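You operate a simulated robot arm through the tools that you are given. There is no shell and no other tool.

You run a simulated robot arm. Do the job below in one go: nothing can be reset, and whatever is moved stays where it is left.

## Task
Put things in order on the setting bench. At the end: the pad from the setting bench stands where the slot gauge stood; the green brush from the setting bench is on the blanking plate; the slot gauge from the setting bench stands on top of the silver plain strip; the orange plug stands on top of the port bung; whatever was shut is shut again. Leave all else as you found it, and nothing knocked over.

Only the result counts: the job must be done as asked and must still hold three seconds after the hand-in. Knocking over, shifting, dropping, spilling or breaking anything else fails it.

## Robot
A 7-joint arm with a two-finger parallel gripper, fixed in place. Base frame: the origin is at the foot of the arm, x ahead of it, y to its left, z up; the work surface is at about z = 0. Units: cm, rad, N and s.
With the tool pointing down near the work surface it reaches from about 22 to 58 cm from the base axis. Its first joint turns from -1.152 to 1.152 rad. Payload 2.5 kg.
The TCP is the grasp point between the finger pads, 2.3 cm short of the fingertips. In the tool frame z runs along the fingers and y along their closing line. The gripper opens to 9.4 cm. The fingers are 3.8 cm wide and 1 cm thick; the gripper's body (5.4 by 9.6 cm) begins 3.9 cm behind the TCP.
Orientation is told as [roll, pitch, yaw] about the base's x, y, z axes, in that order, counted from this pose: with the fingers straight down and closing along the base's y, the tool's x points along the base's -x, its y along +y and its z along -z.

## Interface
- The arm moves only by the tool arm_command. Its argument "increments" is a list of rows, each an object of numbers (a shift or turn left out is 0, a gripper value left out holds the last): "x", "y", "z": the shift along the tool's x, y, z in cm; "rx", "ry", "rz": the turn, a rotation vector about the tool's x, y, z in degrees. In form: [{"x": .., "y": .., "z": .., "rx": .., "ry": .., "rz": ..}, ...]. A call has 1 to 20 rows; each row is the pose to reach, as a shift and turn from the pose commanded when the call began, along the tool's axes at that moment. "jaw" is the closure, from 0 (fully open) to 1 (shut), set as the call begins (left out, the last holds). A row lasts 0.2 s, in which the tool goes at most 5 cm and 0.15 rad; a call with a longer step from one row to the next is refused whole, and so is a gripper value outside its range. A pose out of reach is approached as far as the arm can. The call stops where the force on the tool passes 40 N (or 10 N more than at its start, if that is more) or the arm is blocked; 0.2 s more then pass. Each finger travels about 10.8 cm/s and halts on what it meets, pressing with about 34 N; the grip force reading is that of the motor and also rises with nothing between the fingers. The clock runs only during rows and for 0.2 s after the last one: add rows that repeat a pose to give the fingers time. It gives the time, the measured TCP pose, the force on the tool (base axes), the opening and the grip force at its end, in the units of the frame above (readings bear some noise), with the torque about the TCP (base axes, N m) and any sound that the robot's microphone picked up, and new pictures: "views" is both (left out), scene, wrist or none.
- Cameras (640 x 400 px; columns grow to the right, rows downward): "scene" is fixed at [11.93, -40.21, 54.65]; the picture's right is [0.86, -0.51, 0.00], its down [-0.29, -0.48, -0.83] and it looks along [0.42, 0.71, -0.56] (base axes); focal length 374 px, centre (320, 200). "wrist" rides on the gripper at [8.6, 1.6, -7.4] in the tool frame; the picture's right is [-0.18, 0.98, 0.00], its down [-0.58, -0.11, -0.81] and it looks along [-0.79, -0.15, 0.59] (tool axes); focal length 243 px, centre (320, 200).
- pixel_to_xyz(camera, pixels): for up to 12 pixels [column, row] of the newest picture of that camera ("zoom" is the newest enlarged one), the place [x, y, z] in the base frame of the surface seen there, good to about 0.2 cm, but the place of the scene camera against the robot may be out by one fixed shift of up to 1.2 cm in any direction. No time passes.
- inspect(camera, box): a new picture of the part [left, top, right, bottom] of that camera's present view, enlarged. No time passes.
- hand_in(): hands the job in; it is judged then, once.

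Leave the gripper open and the arm clear of the work at the hand-in unless told otherwise.

The tools are called by a JSON object that holds its "method" and its "body". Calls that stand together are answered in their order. arm_command: Moves the arm, as the interface text tells. Its arguments: {"type":"object","properties":{"increments":{"type":"array"},"jaw":{"type":"number"},"views":{"type":"string","enum":["both","scene","wrist","none"]}},"required":["increments"]} The other tools are called the same way: pixel_to_xyz (camera, pixels) gives the place of the surface under pixels of a picture; inspect (camera, box) takes an enlarged picture of a part of a camera's view; hand_in () hands the job in.

At the start:

```text
t: 0.0
position: [34.93, 9.47, 31.93]
ee_rot: [0.001, 0.001, -0.001]
force: [-0.5, 0.8, -0.6]
ft_torque: [0.0, 0.02, 0.0]
gripper_width: 9.4
finger_force: 0.1
```

scene: 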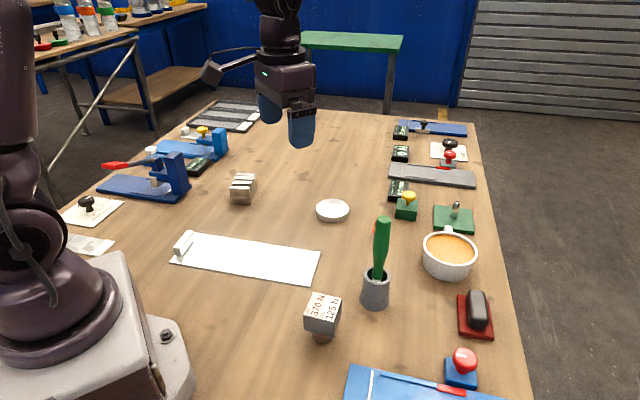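
wrist: 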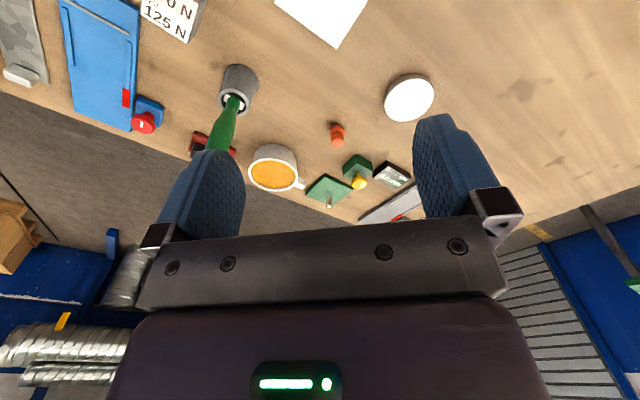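

I see a bench with many things. I first enlarge parts of the scene picture to identify the items: pad, slot gauge, silver plain strip, blanking plate, orange plug, port bung.

{"method": "inspect", "body": {"camera": "scene", "box": [340, 100, 500, 200]}}

{"method": "inspect", "body": {"camera": "scene", "box": [300, 180, 500, 305]}}

{"method": "inspect", "body": {"camera": "scene", "box": [300, 275, 500, 400]}}

{"method": "inspect", "body": {"camera": "scene", "box": [60, 90, 270, 220]}}

{"method": "inspect", "body": {"camera": "scene", "box": [50, 170, 330, 345]}}

```text
4.00 times, centred on (420, 150) of scene
```

zoom: 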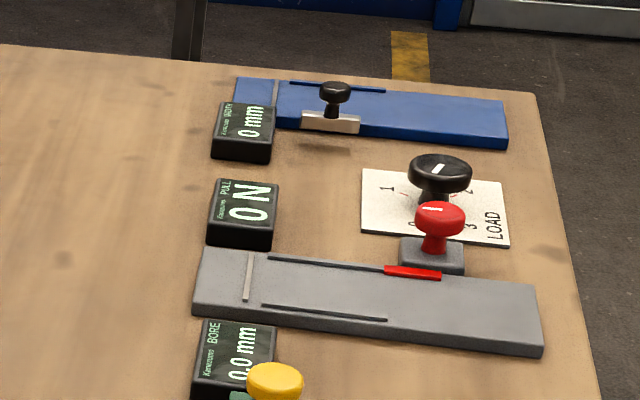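

```text
3.20 times, centred on (400, 242) of scene
```

zoom: 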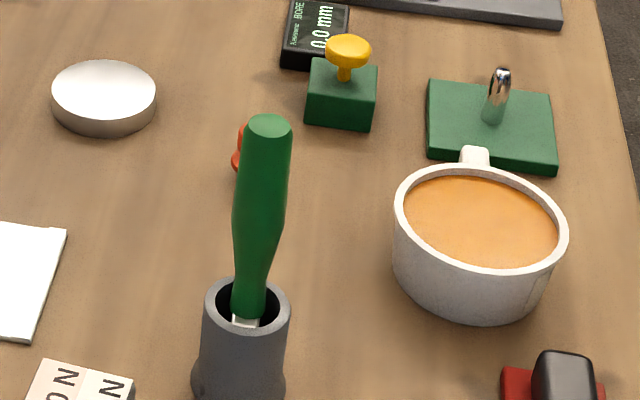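

```text
3.20 times, centred on (400, 338) of scene
```

zoom: 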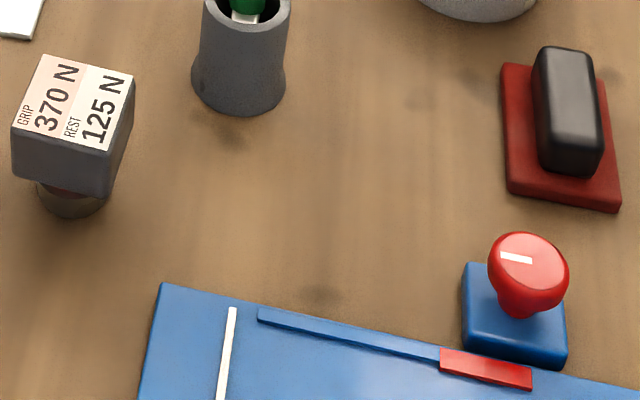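

```text
3.05 times, centred on (165, 155) of scene
```

zoom: 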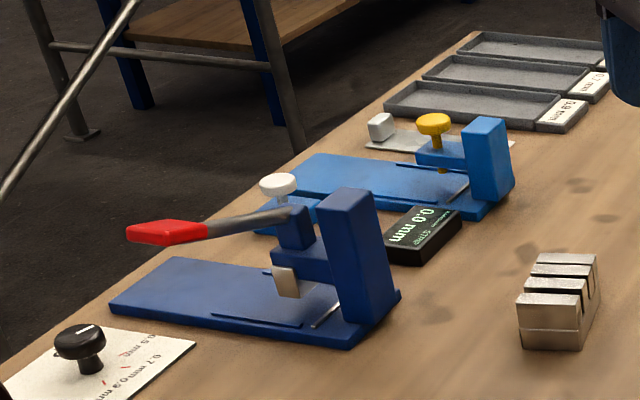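

```text
2.29 times, centred on (190, 258) of scene
```

zoom: 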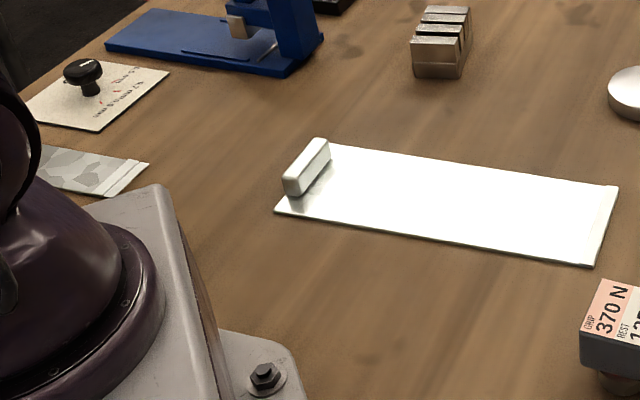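

Next I read the places of the things in the scene picture: slot block (243,188), white disc (333,210), strip (245,257), its block (183,243), brush handle top (382,222), cup (375,290), orange thing (375,229), green plate (454,222), pin (455,208), red/black thing (476,312), labelled block (323,313), grey thing under it (322,336).

{"method": "pixel_to_xyz", "body": {"camera": "scene", "pixels": [[243, 182], [333, 208], [245, 257], [183, 241], [382, 222], [375, 295], [375, 229], [440, 222], [455, 205], [477, 300], [323, 305], [322, 338]]}}

{"method": "pixel_to_xyz", "body": {"camera": "scene", "pixels": [[449, 250], [406, 200], [88, 203], [92, 243], [150, 152], [195, 132], [460, 355], [430, 385], [400, 188], [430, 175], [448, 146], [423, 124]]}}

{"method": "inspect", "body": {"camera": "wrist", "box": [180, 50, 440, 220]}}

{"method": "inspect", "body": {"camera": "wrist", "box": [0, 0, 260, 160]}}

```text
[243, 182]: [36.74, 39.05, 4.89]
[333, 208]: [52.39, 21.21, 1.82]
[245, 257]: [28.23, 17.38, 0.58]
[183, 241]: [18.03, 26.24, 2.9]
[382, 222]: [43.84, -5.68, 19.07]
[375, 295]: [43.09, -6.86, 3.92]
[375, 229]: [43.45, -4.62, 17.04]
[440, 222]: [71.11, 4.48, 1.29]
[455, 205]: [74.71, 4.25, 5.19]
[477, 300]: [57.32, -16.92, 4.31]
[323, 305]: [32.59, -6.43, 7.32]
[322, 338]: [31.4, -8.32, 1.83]
```

```text
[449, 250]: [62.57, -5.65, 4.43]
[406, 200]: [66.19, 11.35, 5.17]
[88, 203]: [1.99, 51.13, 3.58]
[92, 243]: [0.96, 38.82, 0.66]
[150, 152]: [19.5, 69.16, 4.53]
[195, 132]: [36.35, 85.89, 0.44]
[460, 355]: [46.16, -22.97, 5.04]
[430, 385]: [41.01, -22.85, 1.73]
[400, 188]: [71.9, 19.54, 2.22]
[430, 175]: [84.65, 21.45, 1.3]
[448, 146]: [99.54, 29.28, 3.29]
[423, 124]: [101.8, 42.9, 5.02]
```

```text
2.35 times, centred on (310, 135) of wrist
```

zoom: 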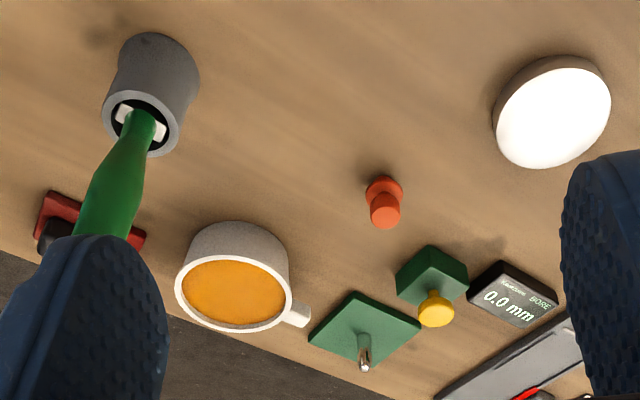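

```text
2.46 times, centred on (130, 80) of wrist
```

zoom: 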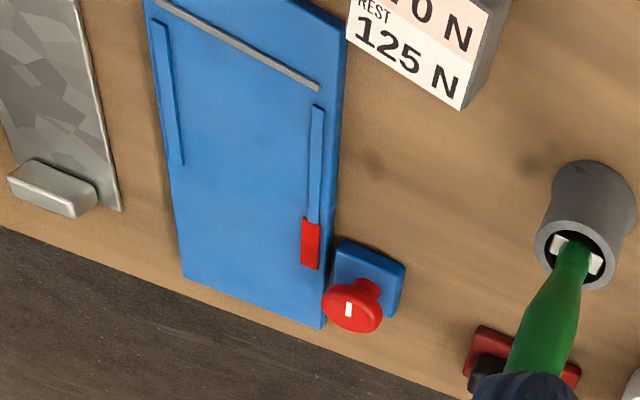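

The wrist view shows the orange plug at (337,133) standing alone on the bench. I read places in the wrist view too: plug, disc (410,97), cup rim (240,75), brush handle, green plate, red plate, and the grey mottled strip at the upper left.

{"method": "pixel_to_xyz", "body": {"camera": "wrist", "pixels": [[337, 127], [336, 140], [410, 97], [238, 80], [240, 105], [225, 130], [275, 170], [325, 190], [200, 140], [170, 15], [320, 10], [20, 30]]}}

{"method": "pixel_to_xyz", "body": {"camera": "scene", "pixels": [[333, 202], [333, 214], [318, 208], [349, 208], [338, 295], [307, 300], [323, 330], [340, 325], [320, 345], [375, 270], [362, 305], [388, 305]]}}

```text
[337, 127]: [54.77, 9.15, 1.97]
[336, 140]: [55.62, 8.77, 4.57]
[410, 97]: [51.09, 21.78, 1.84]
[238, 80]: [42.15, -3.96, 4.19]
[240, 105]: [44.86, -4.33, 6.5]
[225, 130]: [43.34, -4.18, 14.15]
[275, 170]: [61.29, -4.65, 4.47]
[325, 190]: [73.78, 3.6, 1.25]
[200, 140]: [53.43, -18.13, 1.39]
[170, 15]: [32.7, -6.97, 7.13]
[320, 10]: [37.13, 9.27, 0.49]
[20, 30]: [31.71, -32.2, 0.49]
```

```text
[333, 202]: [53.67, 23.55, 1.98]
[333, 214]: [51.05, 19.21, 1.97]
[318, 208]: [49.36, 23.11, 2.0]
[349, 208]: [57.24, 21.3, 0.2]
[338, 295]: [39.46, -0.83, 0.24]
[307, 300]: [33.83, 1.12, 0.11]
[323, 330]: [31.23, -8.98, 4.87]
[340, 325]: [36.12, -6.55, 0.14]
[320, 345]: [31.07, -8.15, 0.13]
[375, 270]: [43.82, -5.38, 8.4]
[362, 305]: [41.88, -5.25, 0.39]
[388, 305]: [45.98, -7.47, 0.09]
```

I want a view more straight down on the near bench. I raise the hand a little, go to about (30, 0, 36) and tilt it about its y axis so the wrist camera looks down.

{"method": "arm_command", "body": {"increments": [{"x": 1, "y": -2, "z": -1, "ry": 6}, {"x": 2, "y": -4, "z": -2, "ry": 12}, {"x": 3, "y": -6, "z": -3, "ry": 18}, {"x": 4, "y": -8, "z": -4, "ry": 24}, {"x": 5, "y": -9.5, "z": -4, "ry": 30}, {"x": 5, "y": -9.5, "z": -4, "ry": 30}], "jaw": 0, "views": "both"}}

```text
t: 1.4
position: [29.88, 0.14, 35.82]
ee_rot: [0.0, 0.526, 0.001]
force: [0.3, -0.3, 0.5]
ft_torque: [-0.03, 0.03, 0.01]
gripper_width: 9.38
finger_force: 0.0
```

scene: 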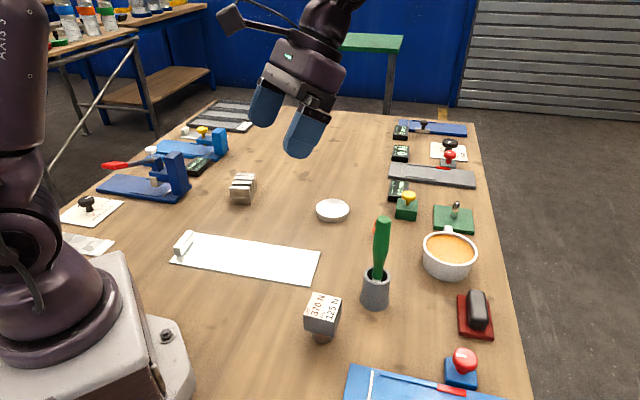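
wrist: 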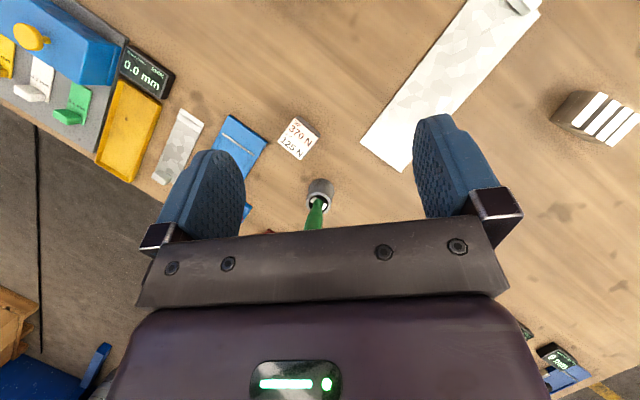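

The view now shows more things on the robot's right side: a yellow tray, a blue fixture with a yellow knob, grey tray with coloured pieces. I enlarge them.

{"method": "inspect", "body": {"camera": "wrist", "box": [0, 0, 200, 190]}}

{"method": "inspect", "body": {"camera": "wrist", "box": [140, 80, 400, 240]}}

{"method": "inspect", "body": {"camera": "wrist", "box": [340, 0, 640, 190]}}

```text
2.11 times, centred on (100, 95) of wrist
```

zoom: 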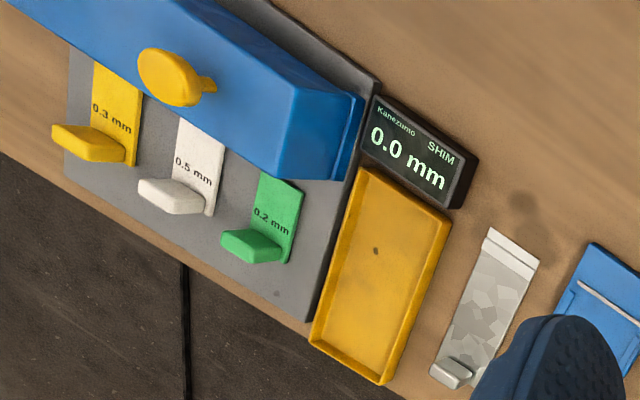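

```text
2.46 times, centred on (270, 160) of wrist
```

zoom: 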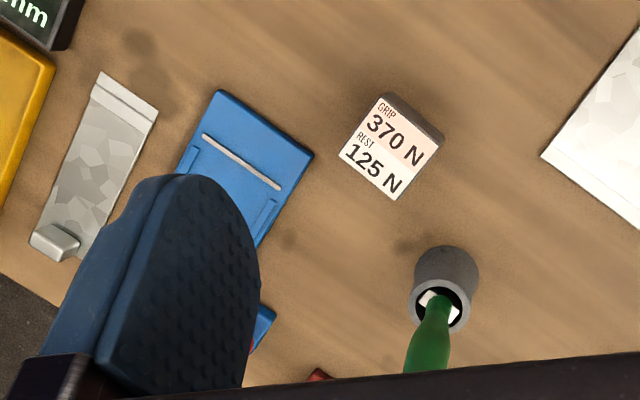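

```text
2.11 times, centred on (490, 95) of wrist
```

zoom: 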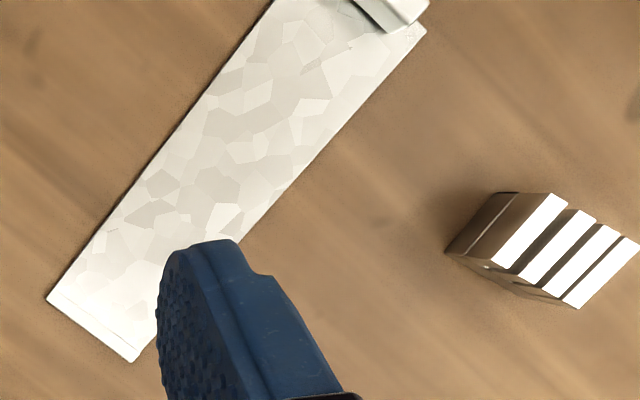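

The strip at (28,17) is mottled like the one on the robot's right at about (31,-32). I now look closer at the disc, plug, mug and the far plates: back to the straight-down pose at about (38, 12, 16), which stays clear of the brush (top about z 20 at (44,-5)).

{"method": "arm_command", "body": {"increments": [{"x": -2.8, "y": 2, "z": 2.2, "ry": -5}, {"x": -5.6, "y": 4, "z": 4.4, "ry": -10}, {"x": -8.5, "y": 6, "z": 6.6, "ry": -15}, {"x": -11.3, "y": 8, "z": 8.8, "ry": -20}, {"x": -14.1, "y": 10, "z": 11.1, "ry": -25}, {"x": -16.9, "y": 12, "z": 13.3, "ry": -30}, {"x": -16.9, "y": 12, "z": 13.3, "ry": -30}], "views": "both"}}

{"method": "inspect", "body": {"camera": "wrist", "box": [120, 0, 520, 240]}}

```text
t: 3.0
position: [38.08, 11.88, 16.16]
ee_rot: [0.0, 0.0, 0.0]
force: [0.1, -0.2, -0.7]
ft_torque: [-0.01, 0.02, 0.0]
gripper_width: 9.39
finger_force: 0.1
```

scene: 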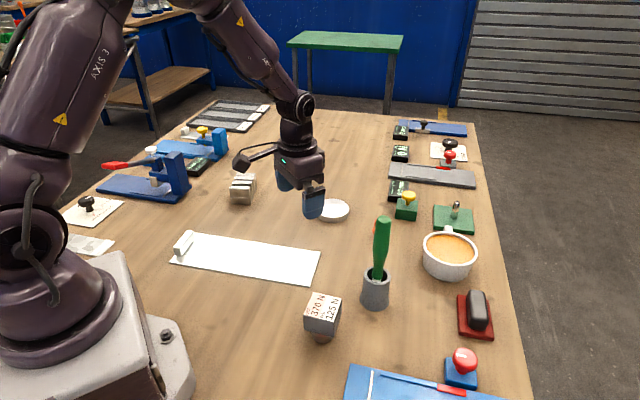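
wrist: 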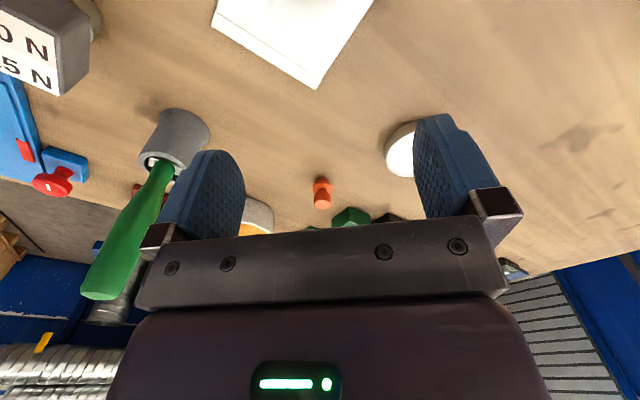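

```text
1.60 times, centred on (320, 120) of wrist
```

zoom: 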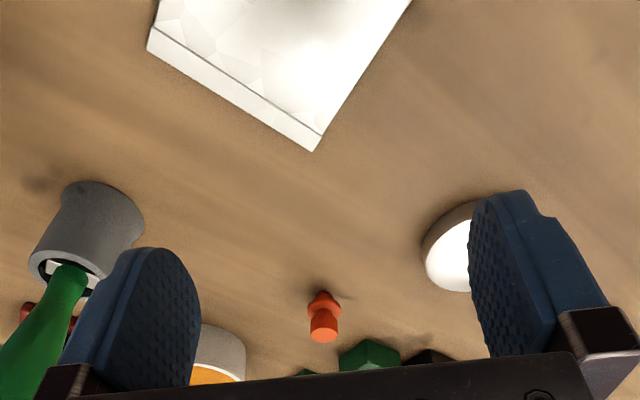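

The plug is a small orange piece with a collar, standing alone. Next I look at the robot's right side: up to about (25,-15,38), turned to face right.

{"method": "arm_command", "body": {"increments": [{"x": 0.5, "y": -1, "z": -4.5}, {"x": 2, "y": -4, "z": -8, "rz": 5}, {"x": 4, "y": -8, "z": -10, "rz": 10}, {"x": 6, "y": -12, "z": -12, "rz": 15}, {"x": 8, "y": -16, "z": -14, "rz": 20}, {"x": 10, "y": -20, "z": -17, "rz": 26}, {"x": 12, "y": -24, "z": -20, "rz": 33}, {"x": 13, "y": -27, "z": -22, "rz": 40}, {"x": 13, "y": -27, "z": -22, "rz": 40}], "views": "both"}}

{"method": "inspect", "body": {"camera": "wrist", "box": [0, 0, 400, 240]}}

{"method": "inspect", "body": {"camera": "wrist", "box": [300, 0, 640, 210]}}

```text
refused: row 6 steps farther than a row can; nothing moved
```

```text
1.60 times, centred on (200, 120) of wrist
```

zoom: 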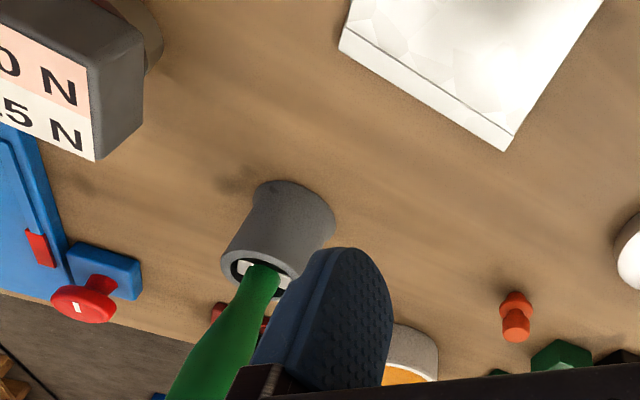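

```text
1.88 times, centred on (470, 105) of wrist
```

zoom: 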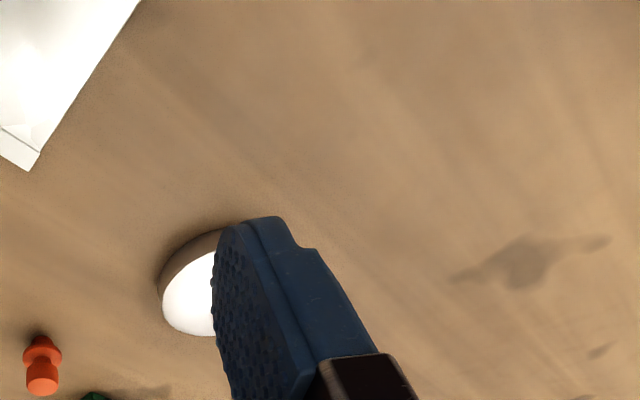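

The move was refused because one step was longer than 5 cm. I send it again with shorter steps.

{"method": "arm_command", "body": {"increments": [{"x": 0.5, "y": -1, "z": -4.5}, {"x": 2, "y": -4, "z": -8, "rz": 5}, {"x": 4, "y": -8, "z": -10, "rz": 10}, {"x": 6, "y": -11.5, "z": -12, "rz": 15}, {"x": 8, "y": -15, "z": -14, "rz": 20}, {"x": 9.5, "y": -18.5, "z": -16, "rz": 25}, {"x": 11, "y": -22, "z": -18, "rz": 30}, {"x": 12.5, "y": -25, "z": -20, "rz": 35}, {"x": 13, "y": -27, "z": -22, "rz": 40}, {"x": 13, "y": -27, "z": -22, "rz": 40}], "views": "both"}}

```text
t: 5.2
position: [24.94, -15.13, 37.74]
ee_rot: [-0.001, 0.0, -0.7]
force: [-0.5, -0.3, -0.4]
ft_torque: [-0.01, 0.0, 0.01]
gripper_width: 9.41
finger_force: 0.0
```

scene: 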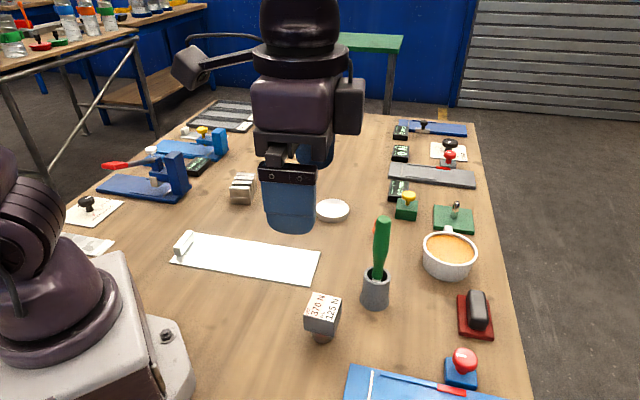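
wrist: 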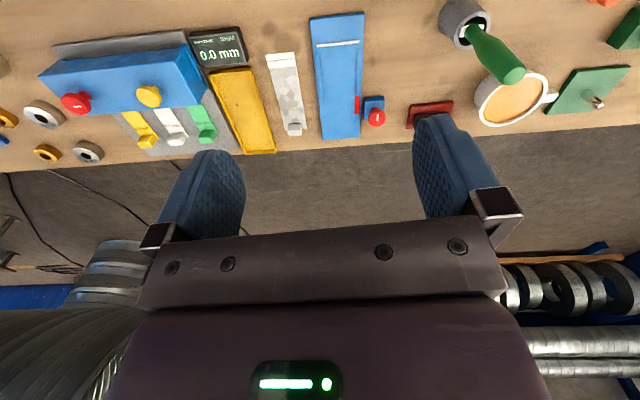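

{"method": "inspect", "body": {"camera": "wrist", "box": [0, 0, 260, 170]}}

{"method": "inspect", "body": {"camera": "wrist", "box": [240, 0, 440, 150]}}

{"method": "inspect", "body": {"camera": "wrist", "box": [400, 0, 640, 150]}}

{"method": "pixel_to_xyz", "body": {"camera": "wrist", "pixels": [[285, 95], [295, 130], [280, 55], [340, 90], [150, 65], [148, 97], [45, 115], [88, 152], [47, 152], [235, 95], [415, 110], [590, 90]]}}

```text
2.35 times, centred on (130, 85) of wrist
```

zoom: 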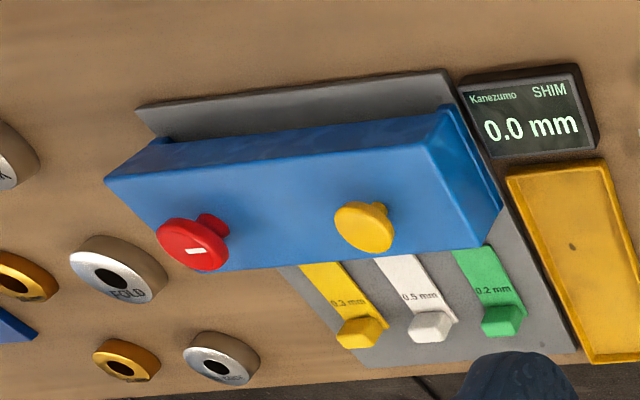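

```text
2.67 times, centred on (340, 75) of wrist
```

zoom: 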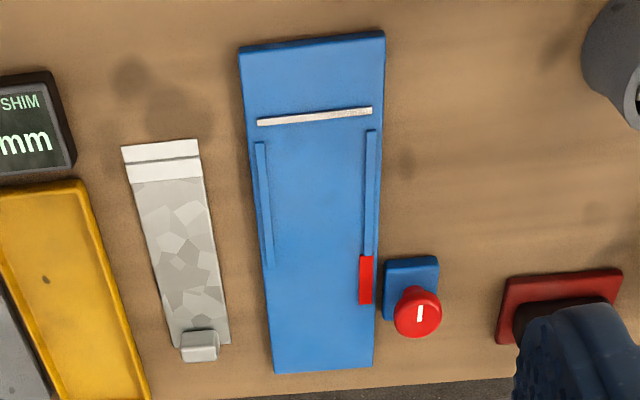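

```text
2.67 times, centred on (520, 75) of wrist
```

zoom: 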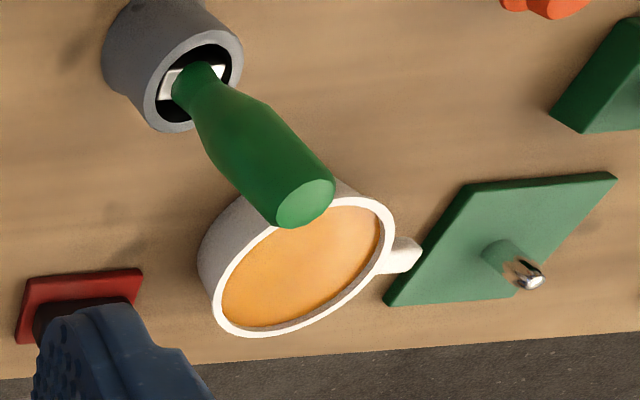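

```text
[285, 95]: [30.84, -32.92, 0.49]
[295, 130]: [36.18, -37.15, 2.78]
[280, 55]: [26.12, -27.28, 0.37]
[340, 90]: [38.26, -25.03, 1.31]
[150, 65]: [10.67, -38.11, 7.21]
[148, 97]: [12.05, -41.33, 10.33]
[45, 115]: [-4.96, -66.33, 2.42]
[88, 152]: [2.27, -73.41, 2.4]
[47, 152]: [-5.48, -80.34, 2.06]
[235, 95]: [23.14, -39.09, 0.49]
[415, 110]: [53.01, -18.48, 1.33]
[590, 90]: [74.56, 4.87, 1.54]
```

I look again at the far left of the scene picture at higher magnification for other strips and plates, and at the far back things.

{"method": "inspect", "body": {"camera": "scene", "box": [170, 95, 270, 158]}}

{"method": "inspect", "body": {"camera": "scene", "box": [60, 185, 140, 260]}}

{"method": "inspect", "body": {"camera": "scene", "box": [0, 0, 200, 125]}}

{"method": "inspect", "body": {"camera": "scene", "box": [290, 280, 360, 350]}}

{"method": "inspect", "body": {"camera": "scene", "box": [440, 270, 510, 345]}}

{"method": "inspect", "body": {"camera": "scene", "box": [380, 175, 490, 245]}}

```text
6.35 times, centred on (220, 126) of scene
```

zoom: 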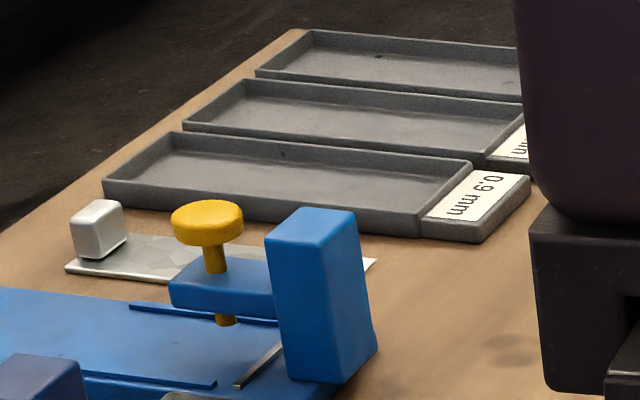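

```text
5.33 times, centred on (100, 222) of scene
```

zoom: 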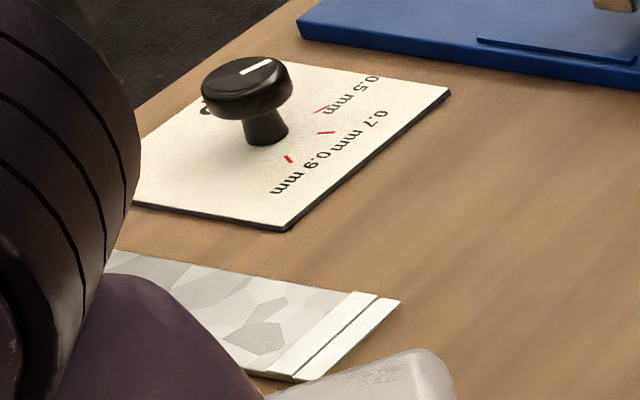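

```text
3.20 times, centred on (100, 62) of scene
```

zoom: 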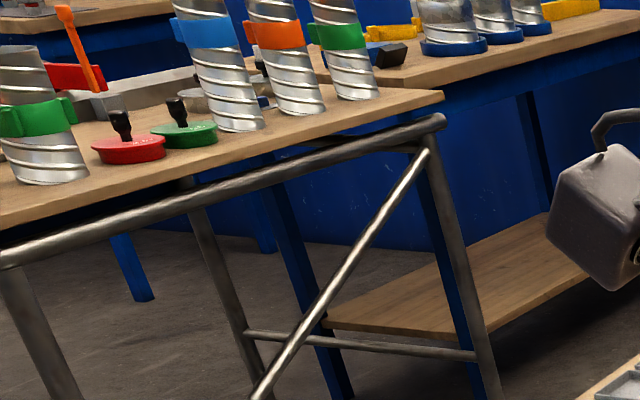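

```text
5.71 times, centred on (325, 315) of scene
```

zoom: 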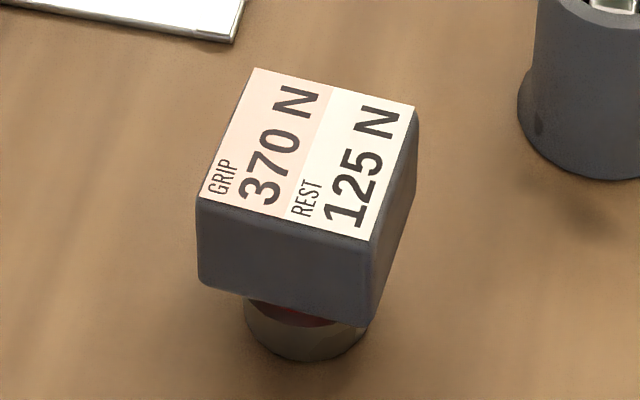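

```text
5.33 times, centred on (475, 308) of scene
```

zoom: 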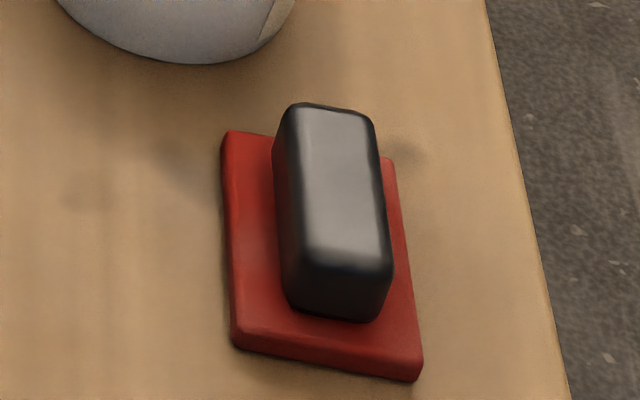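

```text
5.71 times, centred on (435, 210) of scene
```

zoom: 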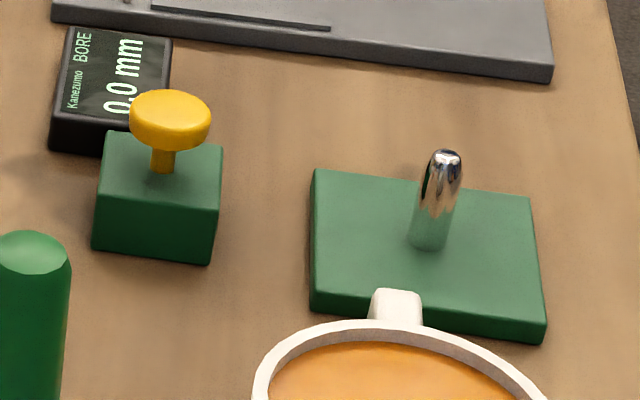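

The labelled block seems to stand on a small round piece with a reddish top. I go lower and look at it from the side: to about (26, 2, 12), facing it.

{"method": "arm_command", "body": {"increments": [{"x": 2, "y": 2.5, "z": 3, "rz": 1}, {"x": 4, "y": 5, "z": 6, "rz": 2}, {"x": 6, "y": 7.5, "z": 9, "rz": 3}, {"x": 8, "y": 10, "z": 12, "rz": 4}, {"x": 10.19, "y": 12.5, "z": 15, "rz": 5}, {"x": 10.19, "y": 14.16, "z": 19, "rz": 5}, {"x": 10.19, "y": 14.16, "z": 23, "rz": 5}, {"x": 10.19, "y": 14.16, "z": 25.7, "rz": 5}, {"x": 10.19, "y": 14.16, "z": 25.7, "rz": 5}], "views": "both"}}

{"method": "inspect", "body": {"camera": "wrist", "box": [160, 60, 480, 240]}}

```text
t: 7.2
position: [26.45, 2.36, 12.33]
ee_rot: [0.0, 0.0, -0.785]
force: [-0.2, -0.6, -0.2]
ft_torque: [0.0, 0.02, 0.0]
gripper_width: 9.42
finger_force: 0.0
```

scene: 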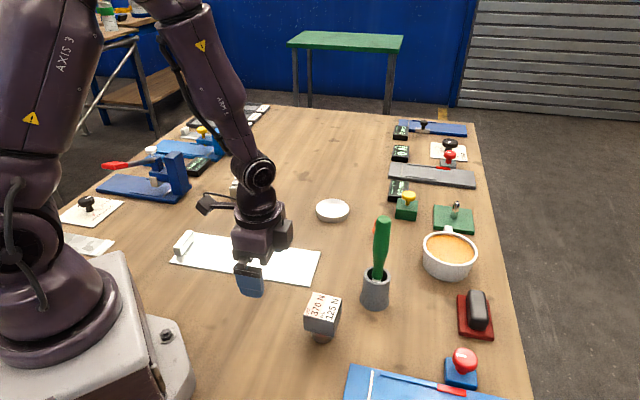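
wrist: 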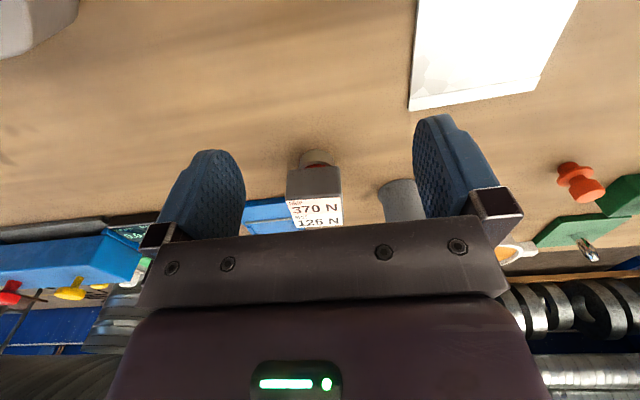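

```text
2.00 times, centred on (320, 150) of wrist
```

zoom: 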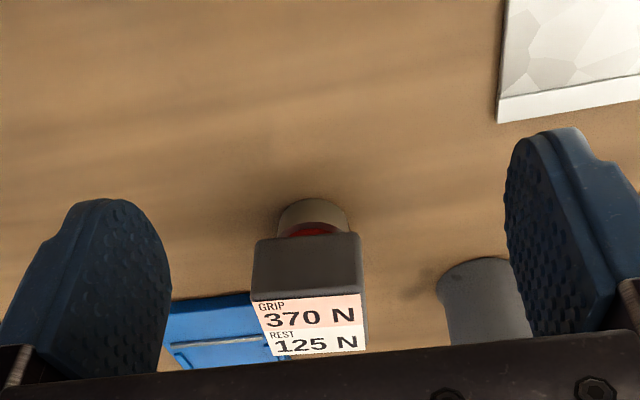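

The round foot under the labelled block looks like a metal ring with a red piece. Now I look closely at the red plate with the black grip near (55,-17): up, over, and down to (40,-14.5,13) with the fingers clear of the brush.

{"method": "arm_command", "body": {"increments": [{"z": -4.5, "rz": -4}, {"z": -9, "rz": -8}, {"z": -13.5, "rz": -12}, {"x": -3, "z": -16, "rz": -17}, {"x": -7.5, "y": -0.8, "z": -16, "rz": -22}, {"x": -12, "y": -1.3, "z": -16, "rz": -28}, {"x": -16.5, "y": -1.8, "z": -16, "rz": -34}, {"x": -20, "y": -2.2, "z": -16, "rz": -40}, {"x": -21.56, "y": -2.33, "z": -14, "rz": -45}, {"x": -21.56, "y": -2.33, "z": -9.5, "rz": -45}, {"x": -21.56, "y": -2.33, "z": -5, "rz": -45}, {"x": -21.56, "y": -2.33, "z": -0.7, "rz": -45}, {"x": -21.56, "y": -2.33, "z": -0.7, "rz": -45}], "views": "both"}}

{"method": "inspect", "body": {"camera": "wrist", "box": [160, 60, 480, 240]}}

```text
t: 10.0
position: [39.74, -14.33, 12.61]
ee_rot: [0.001, 0.0, 0.001]
force: [0.1, -0.2, 0.0]
ft_torque: [0.0, 0.0, 0.04]
gripper_width: 9.38
finger_force: 0.1
```

scene: 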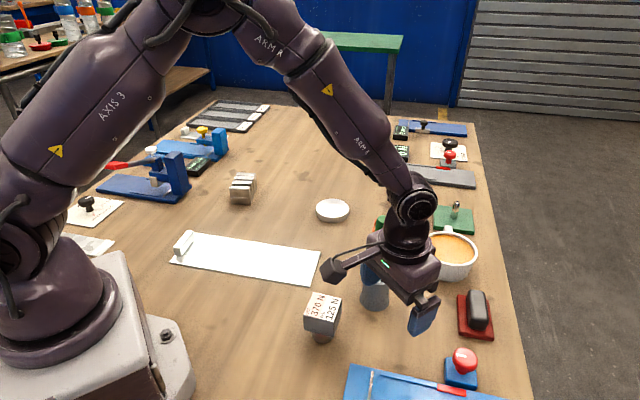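
wrist: 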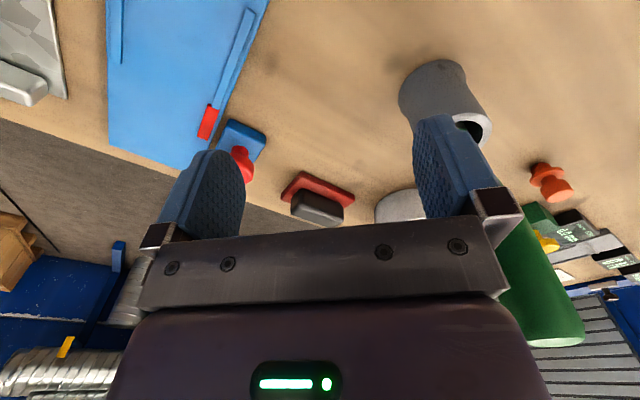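

```text
2.00 times, centred on (320, 150) of wrist
```

zoom: 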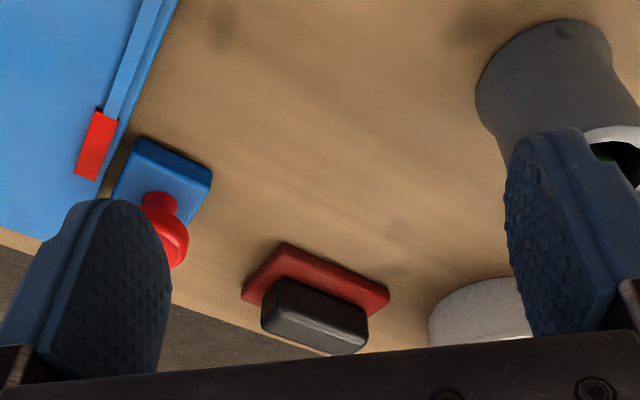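

The red piece is a plate with a black grip. Now I look at the narrow strip on the right (about (31,-33)) from close by: up and back to about (23,-19,16), facing it.

{"method": "arm_command", "body": {"increments": [{"z": -4.5}, {"z": -9, "rz": 4}, {"x": 4, "y": -1, "z": -10, "rz": 11}, {"x": 8, "y": -2, "z": -10, "rz": 18}, {"x": 12, "y": -3, "z": -10, "rz": 25}, {"x": 15, "y": -4, "z": -8, "rz": 32}, {"x": 16.7, "y": -4.7, "z": -5, "rz": 39}, {"x": 16.7, "y": -4.7, "z": -3.4, "rz": 45}, {"x": 16.7, "y": -4.7, "z": -3.4, "rz": 45}], "views": "wrist"}}

{"method": "inspect", "body": {"camera": "wrist", "box": [160, 40, 480, 240]}}

```text
t: 12.0
position: [23.12, -19.23, 16.51]
ee_rot: [0.0, -0.001, -0.786]
force: [0.3, -0.2, 0.5]
ft_torque: [-0.01, 0.01, 0.01]
gripper_width: 9.37
finger_force: 0.0
```

wrist: 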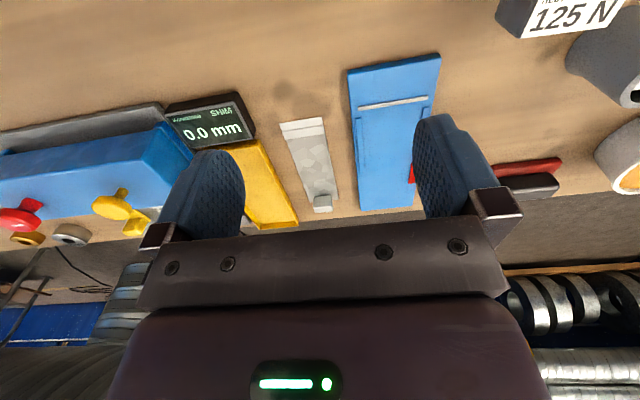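

```text
2.00 times, centred on (320, 140) of wrist
```

zoom: 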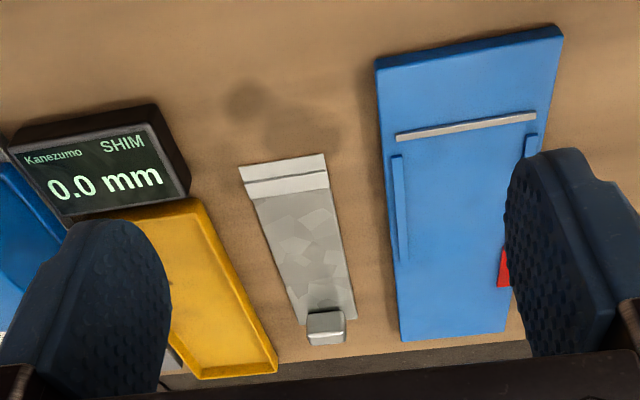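

Now the left side: I go up and over to about (22, 20, 34), turned left, to see what lies there and to look at the big strip.

{"method": "pixel_to_xyz", "body": {"camera": "wrist", "pixels": [[281, 122], [322, 117], [309, 200], [337, 197], [323, 200], [347, 70], [440, 55], [360, 209], [412, 206], [250, 145], [297, 222], [300, 150]]}}

{"method": "arm_command", "body": {"increments": [{"z": -4.5}, {"z": -9, "rz": -4}, {"z": -13, "rz": -8}, {"x": 3, "y": 2.5, "z": -16, "rz": -16}, {"x": 6, "y": 5, "z": -18, "rz": -24}, {"x": 9, "y": 8, "z": -18, "rz": -32}, {"x": 12, "y": 11, "z": -18, "rz": -40}, {"x": 15, "y": 14, "z": -18, "rz": -48}, {"x": 18, "y": 17, "z": -18, "rz": -56}, {"x": 21, "y": 20, "z": -18, "rz": -64}, {"x": 24, "y": 23, "z": -18, "rz": -72}, {"x": 27, "y": 26, "z": -18, "rz": -80}, {"x": 28, "y": 27, "z": -18, "rz": -85}, {"x": 28, "y": 27, "z": -18, "rz": -90}, {"x": 28, "y": 27, "z": -18, "rz": -90}], "views": "both"}}

{"method": "inspect", "body": {"camera": "wrist", "box": [0, 0, 320, 200]}}

{"method": "inspect", "body": {"camera": "wrist", "box": [320, 0, 640, 200]}}

```text
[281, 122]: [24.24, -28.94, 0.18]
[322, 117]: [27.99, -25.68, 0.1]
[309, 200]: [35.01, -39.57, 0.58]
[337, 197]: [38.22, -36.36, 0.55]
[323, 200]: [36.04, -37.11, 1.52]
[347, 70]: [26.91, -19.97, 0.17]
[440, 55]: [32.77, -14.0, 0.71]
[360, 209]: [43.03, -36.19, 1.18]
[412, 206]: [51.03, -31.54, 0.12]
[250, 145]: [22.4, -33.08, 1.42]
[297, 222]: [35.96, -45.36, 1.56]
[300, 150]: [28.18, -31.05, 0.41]
```

```text
t: 15.2
position: [22.5, 19.68, 34.29]
ee_rot: [0.001, 0.0, 0.787]
force: [0.0, -0.1, 0.2]
ft_torque: [0.01, -0.04, 0.01]
gripper_width: 9.39
finger_force: 0.1
```

scene: 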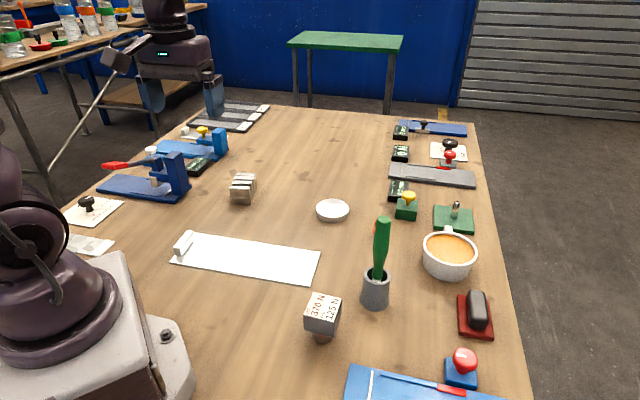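
wrist: 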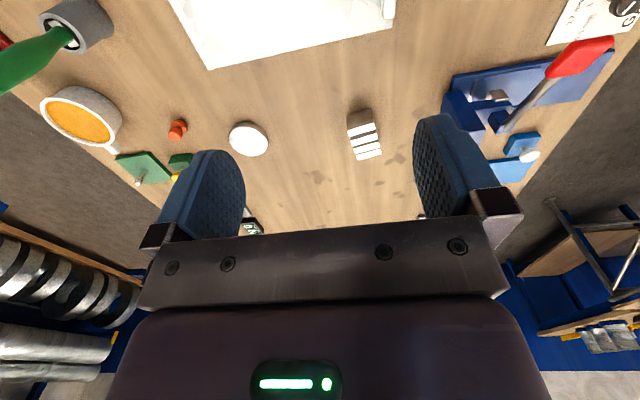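

```text
2.00 times, centred on (160, 100) of wrist
```

zoom: 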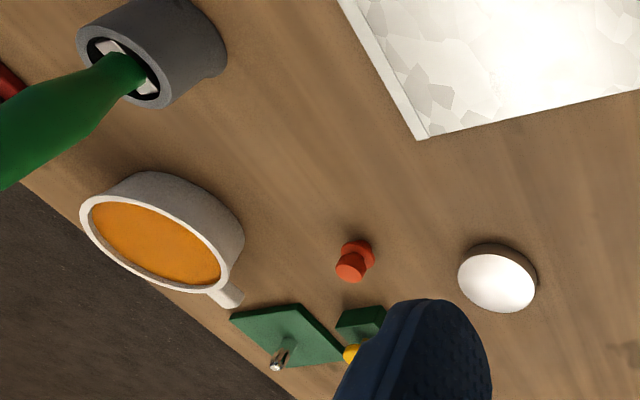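

```text
2.00 times, centred on (480, 100) of wrist
```

zoom: 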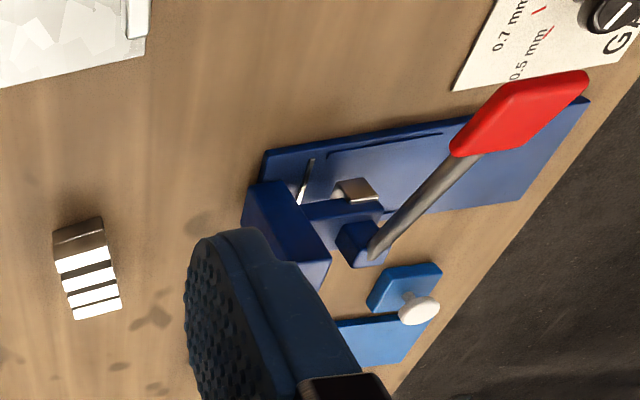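

The left side has only presses and cards. The white disc at about (51.5,21.5) looks satin. I go down to (38,19,10), facing it, for a close look.

{"method": "arm_command", "body": {"increments": [{"x": -1.5, "y": -1.6, "z": 3.5, "rz": 4}, {"x": -3, "y": -3.2, "z": 7, "rz": 8}, {"x": -4.5, "y": -4.9, "z": 10.5, "rz": 12}, {"x": -6, "y": -6.5, "z": 14, "rz": 16}, {"x": -7.5, "y": -8.2, "z": 17.5, "rz": 20}, {"x": -9, "y": -9.8, "z": 21, "rz": 25}, {"x": -10.46, "y": -11.45, "z": 24.3, "rz": 25}, {"x": -10.46, "y": -11.45, "z": 24.3, "rz": 25}], "views": "both"}}

{"method": "inspect", "body": {"camera": "wrist", "box": [240, 100, 440, 225]}}

{"method": "inspect", "body": {"camera": "wrist", "box": [0, 0, 640, 240]}}

```text
t: 17.0
position: [38.16, 18.75, 9.98]
ee_rot: [-0.001, 0.0, 0.349]
force: [0.1, -0.5, 1.4]
ft_torque: [-0.02, 0.0, -0.01]
gripper_width: 9.39
finger_force: 0.0
```

scene: 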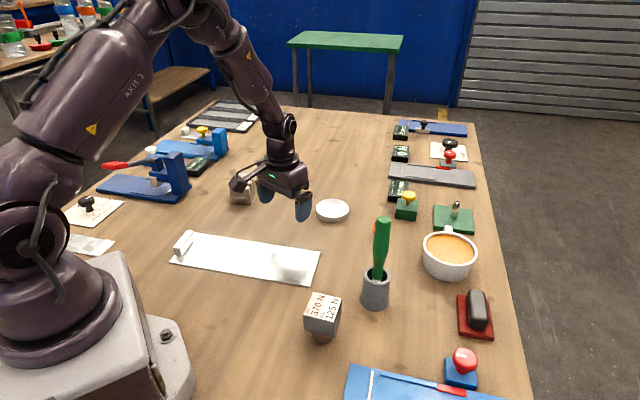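
wrist: 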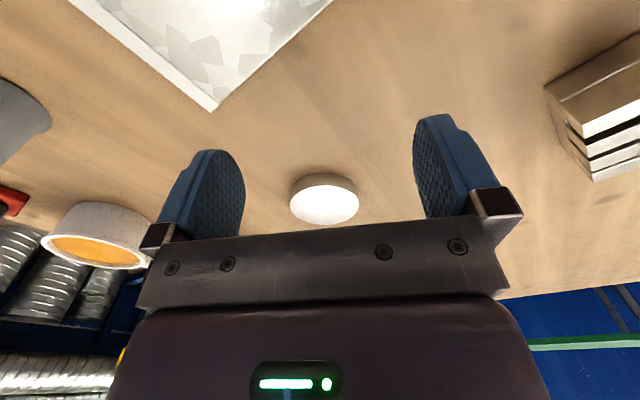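

```text
3.20 times, centred on (340, 162) of wrist
```

zoom: 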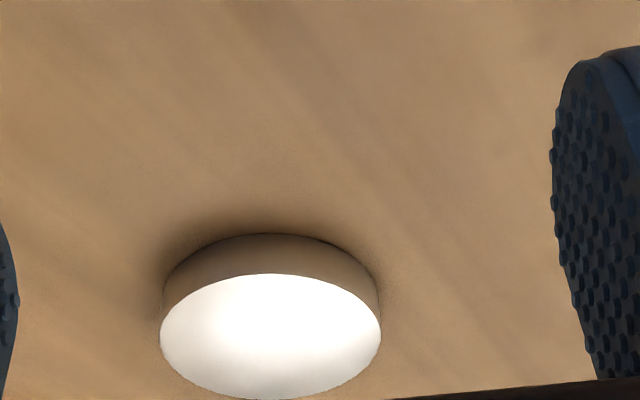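

```text
1.00 times, centred on (320, 120) of wrist (not enlarged: the box is as wide or as high as the picture)
```

zoom: 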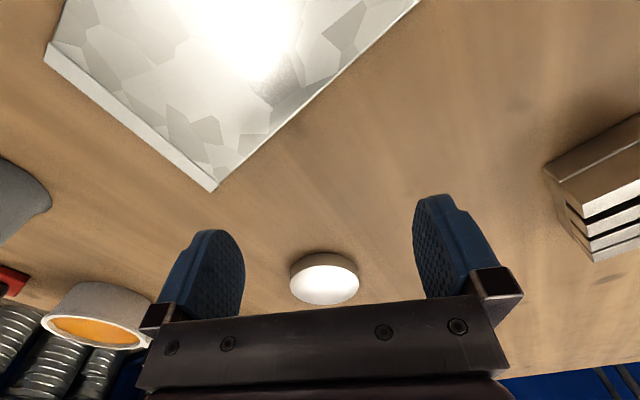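

The disc is a plain shiny metal puck. Before deciding on names I look at the foot of the labelled block from low down: first up and turn to face it from its left.

{"method": "arm_command", "body": {"increments": [{"x": 0, "y": 0, "z": -4, "rz": 7.5}, {"x": 0, "y": 0, "z": -8, "rz": 15}, {"x": 1.3, "y": -1.2, "z": -10, "rz": 22.5}, {"x": 3, "y": -3, "z": -10, "rz": 30}, {"x": 5, "y": -4.5, "z": -10, "rz": 37.5}, {"x": 6.5, "y": -6, "z": -10, "rz": 45}, {"x": 8, "y": -7.5, "z": -10, "rz": 52.5}, {"x": 10, "y": -9, "z": -10, "rz": 60}, {"x": 11.5, "y": -10.5, "z": -10, "rz": 67.5}, {"x": 13, "y": -11.77, "z": -10, "rz": 75}, {"x": 13, "y": -11.77, "z": -10, "rz": 82.5}, {"x": 13, "y": -11.77, "z": -10, "rz": 90}, {"x": 13, "y": -11.77, "z": -10, "rz": 90}], "views": "scene"}}

```text
t: 19.8
position: [29.61, 3.43, 19.98]
ee_rot: [0.0, 0.0, -1.222]
force: [0.6, 0.4, 0.6]
ft_torque: [0.01, 0.0, -0.01]
gripper_width: 9.37
finger_force: 0.1
```

scene: 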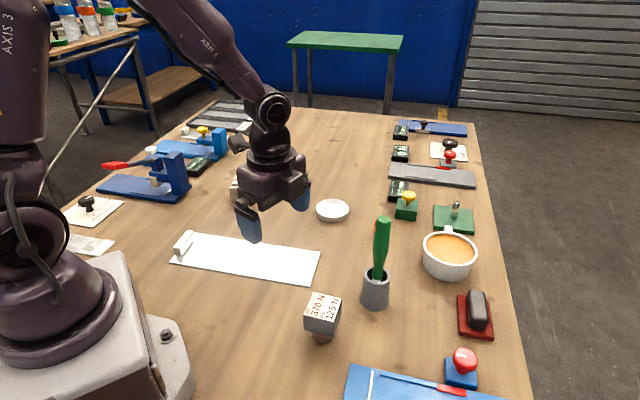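

Now I tilt the hand by -25° about its y axis and lower it to z about 9, so the wrist camera looks almost level at the labelled block.

{"method": "arm_command", "body": {"increments": [{"z": 2, "ry": -5}, {"z": 5, "ry": -10}, {"z": 7.5, "ry": -15}, {"z": 9.5, "ry": -20}, {"z": 11, "ry": -25}, {"z": 11, "ry": -25}], "views": "both"}}

{"method": "inspect", "body": {"camera": "wrist", "box": [240, 60, 480, 225]}}

```text
t: 21.2
position: [29.7, 3.61, 9.05]
ee_rot: [0.002, -0.437, -1.222]
force: [-0.5, -0.1, -0.2]
ft_torque: [-0.02, -0.02, -0.01]
gripper_width: 9.42
finger_force: 0.0
```

scene: 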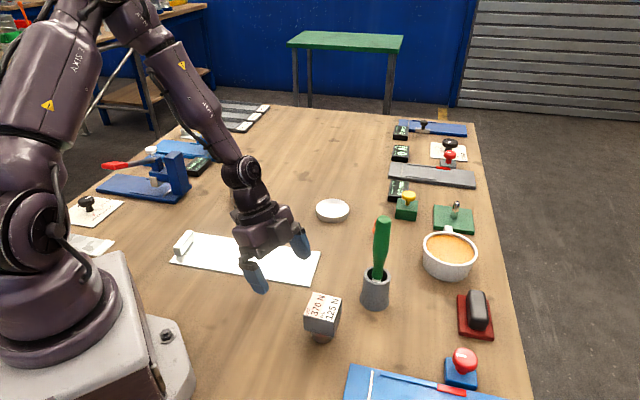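
wrist: 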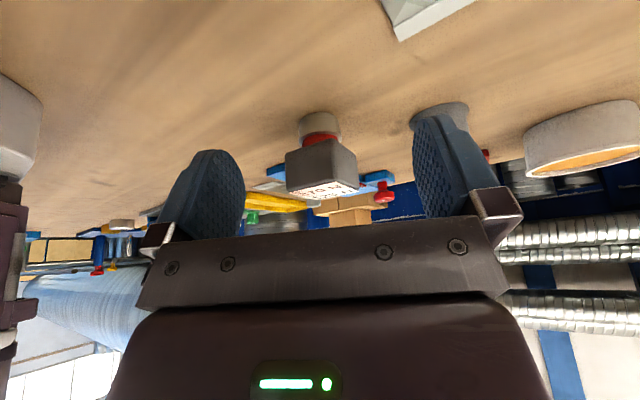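

```text
2.42 times, centred on (360, 142) of wrist
```

zoom: 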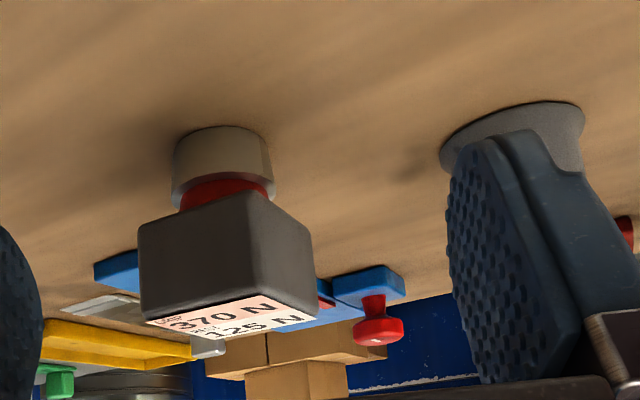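

Now it is clear: a metal collar stands on the bench, a red round stopper sits in it, and the labelled dark cube is the stopper's head. So this is the port bung, shutting a port. Next I look closely at the red plate with the black grip, to see if they are one piece. First straight up and upright again.

{"method": "arm_command", "body": {"increments": [{"x": -1.7, "z": -3.6}, {"x": -3.4, "z": -7.2, "ry": 6}, {"x": -5.1, "z": -10.9, "ry": 12}, {"x": -5.92, "z": -12.7, "ry": 18}, {"x": -5.92, "z": -12.7, "ry": 25}, {"x": -5.92, "z": -12.7, "ry": 25}], "views": "none"}}

```text
t: 22.6
position: [29.77, 3.56, 23.19]
ee_rot: [0.001, 0.001, -1.221]
force: [0.1, 0.1, -0.6]
ft_torque: [0.06, 0.01, -0.03]
gripper_width: 9.41
finger_force: 0.1
```

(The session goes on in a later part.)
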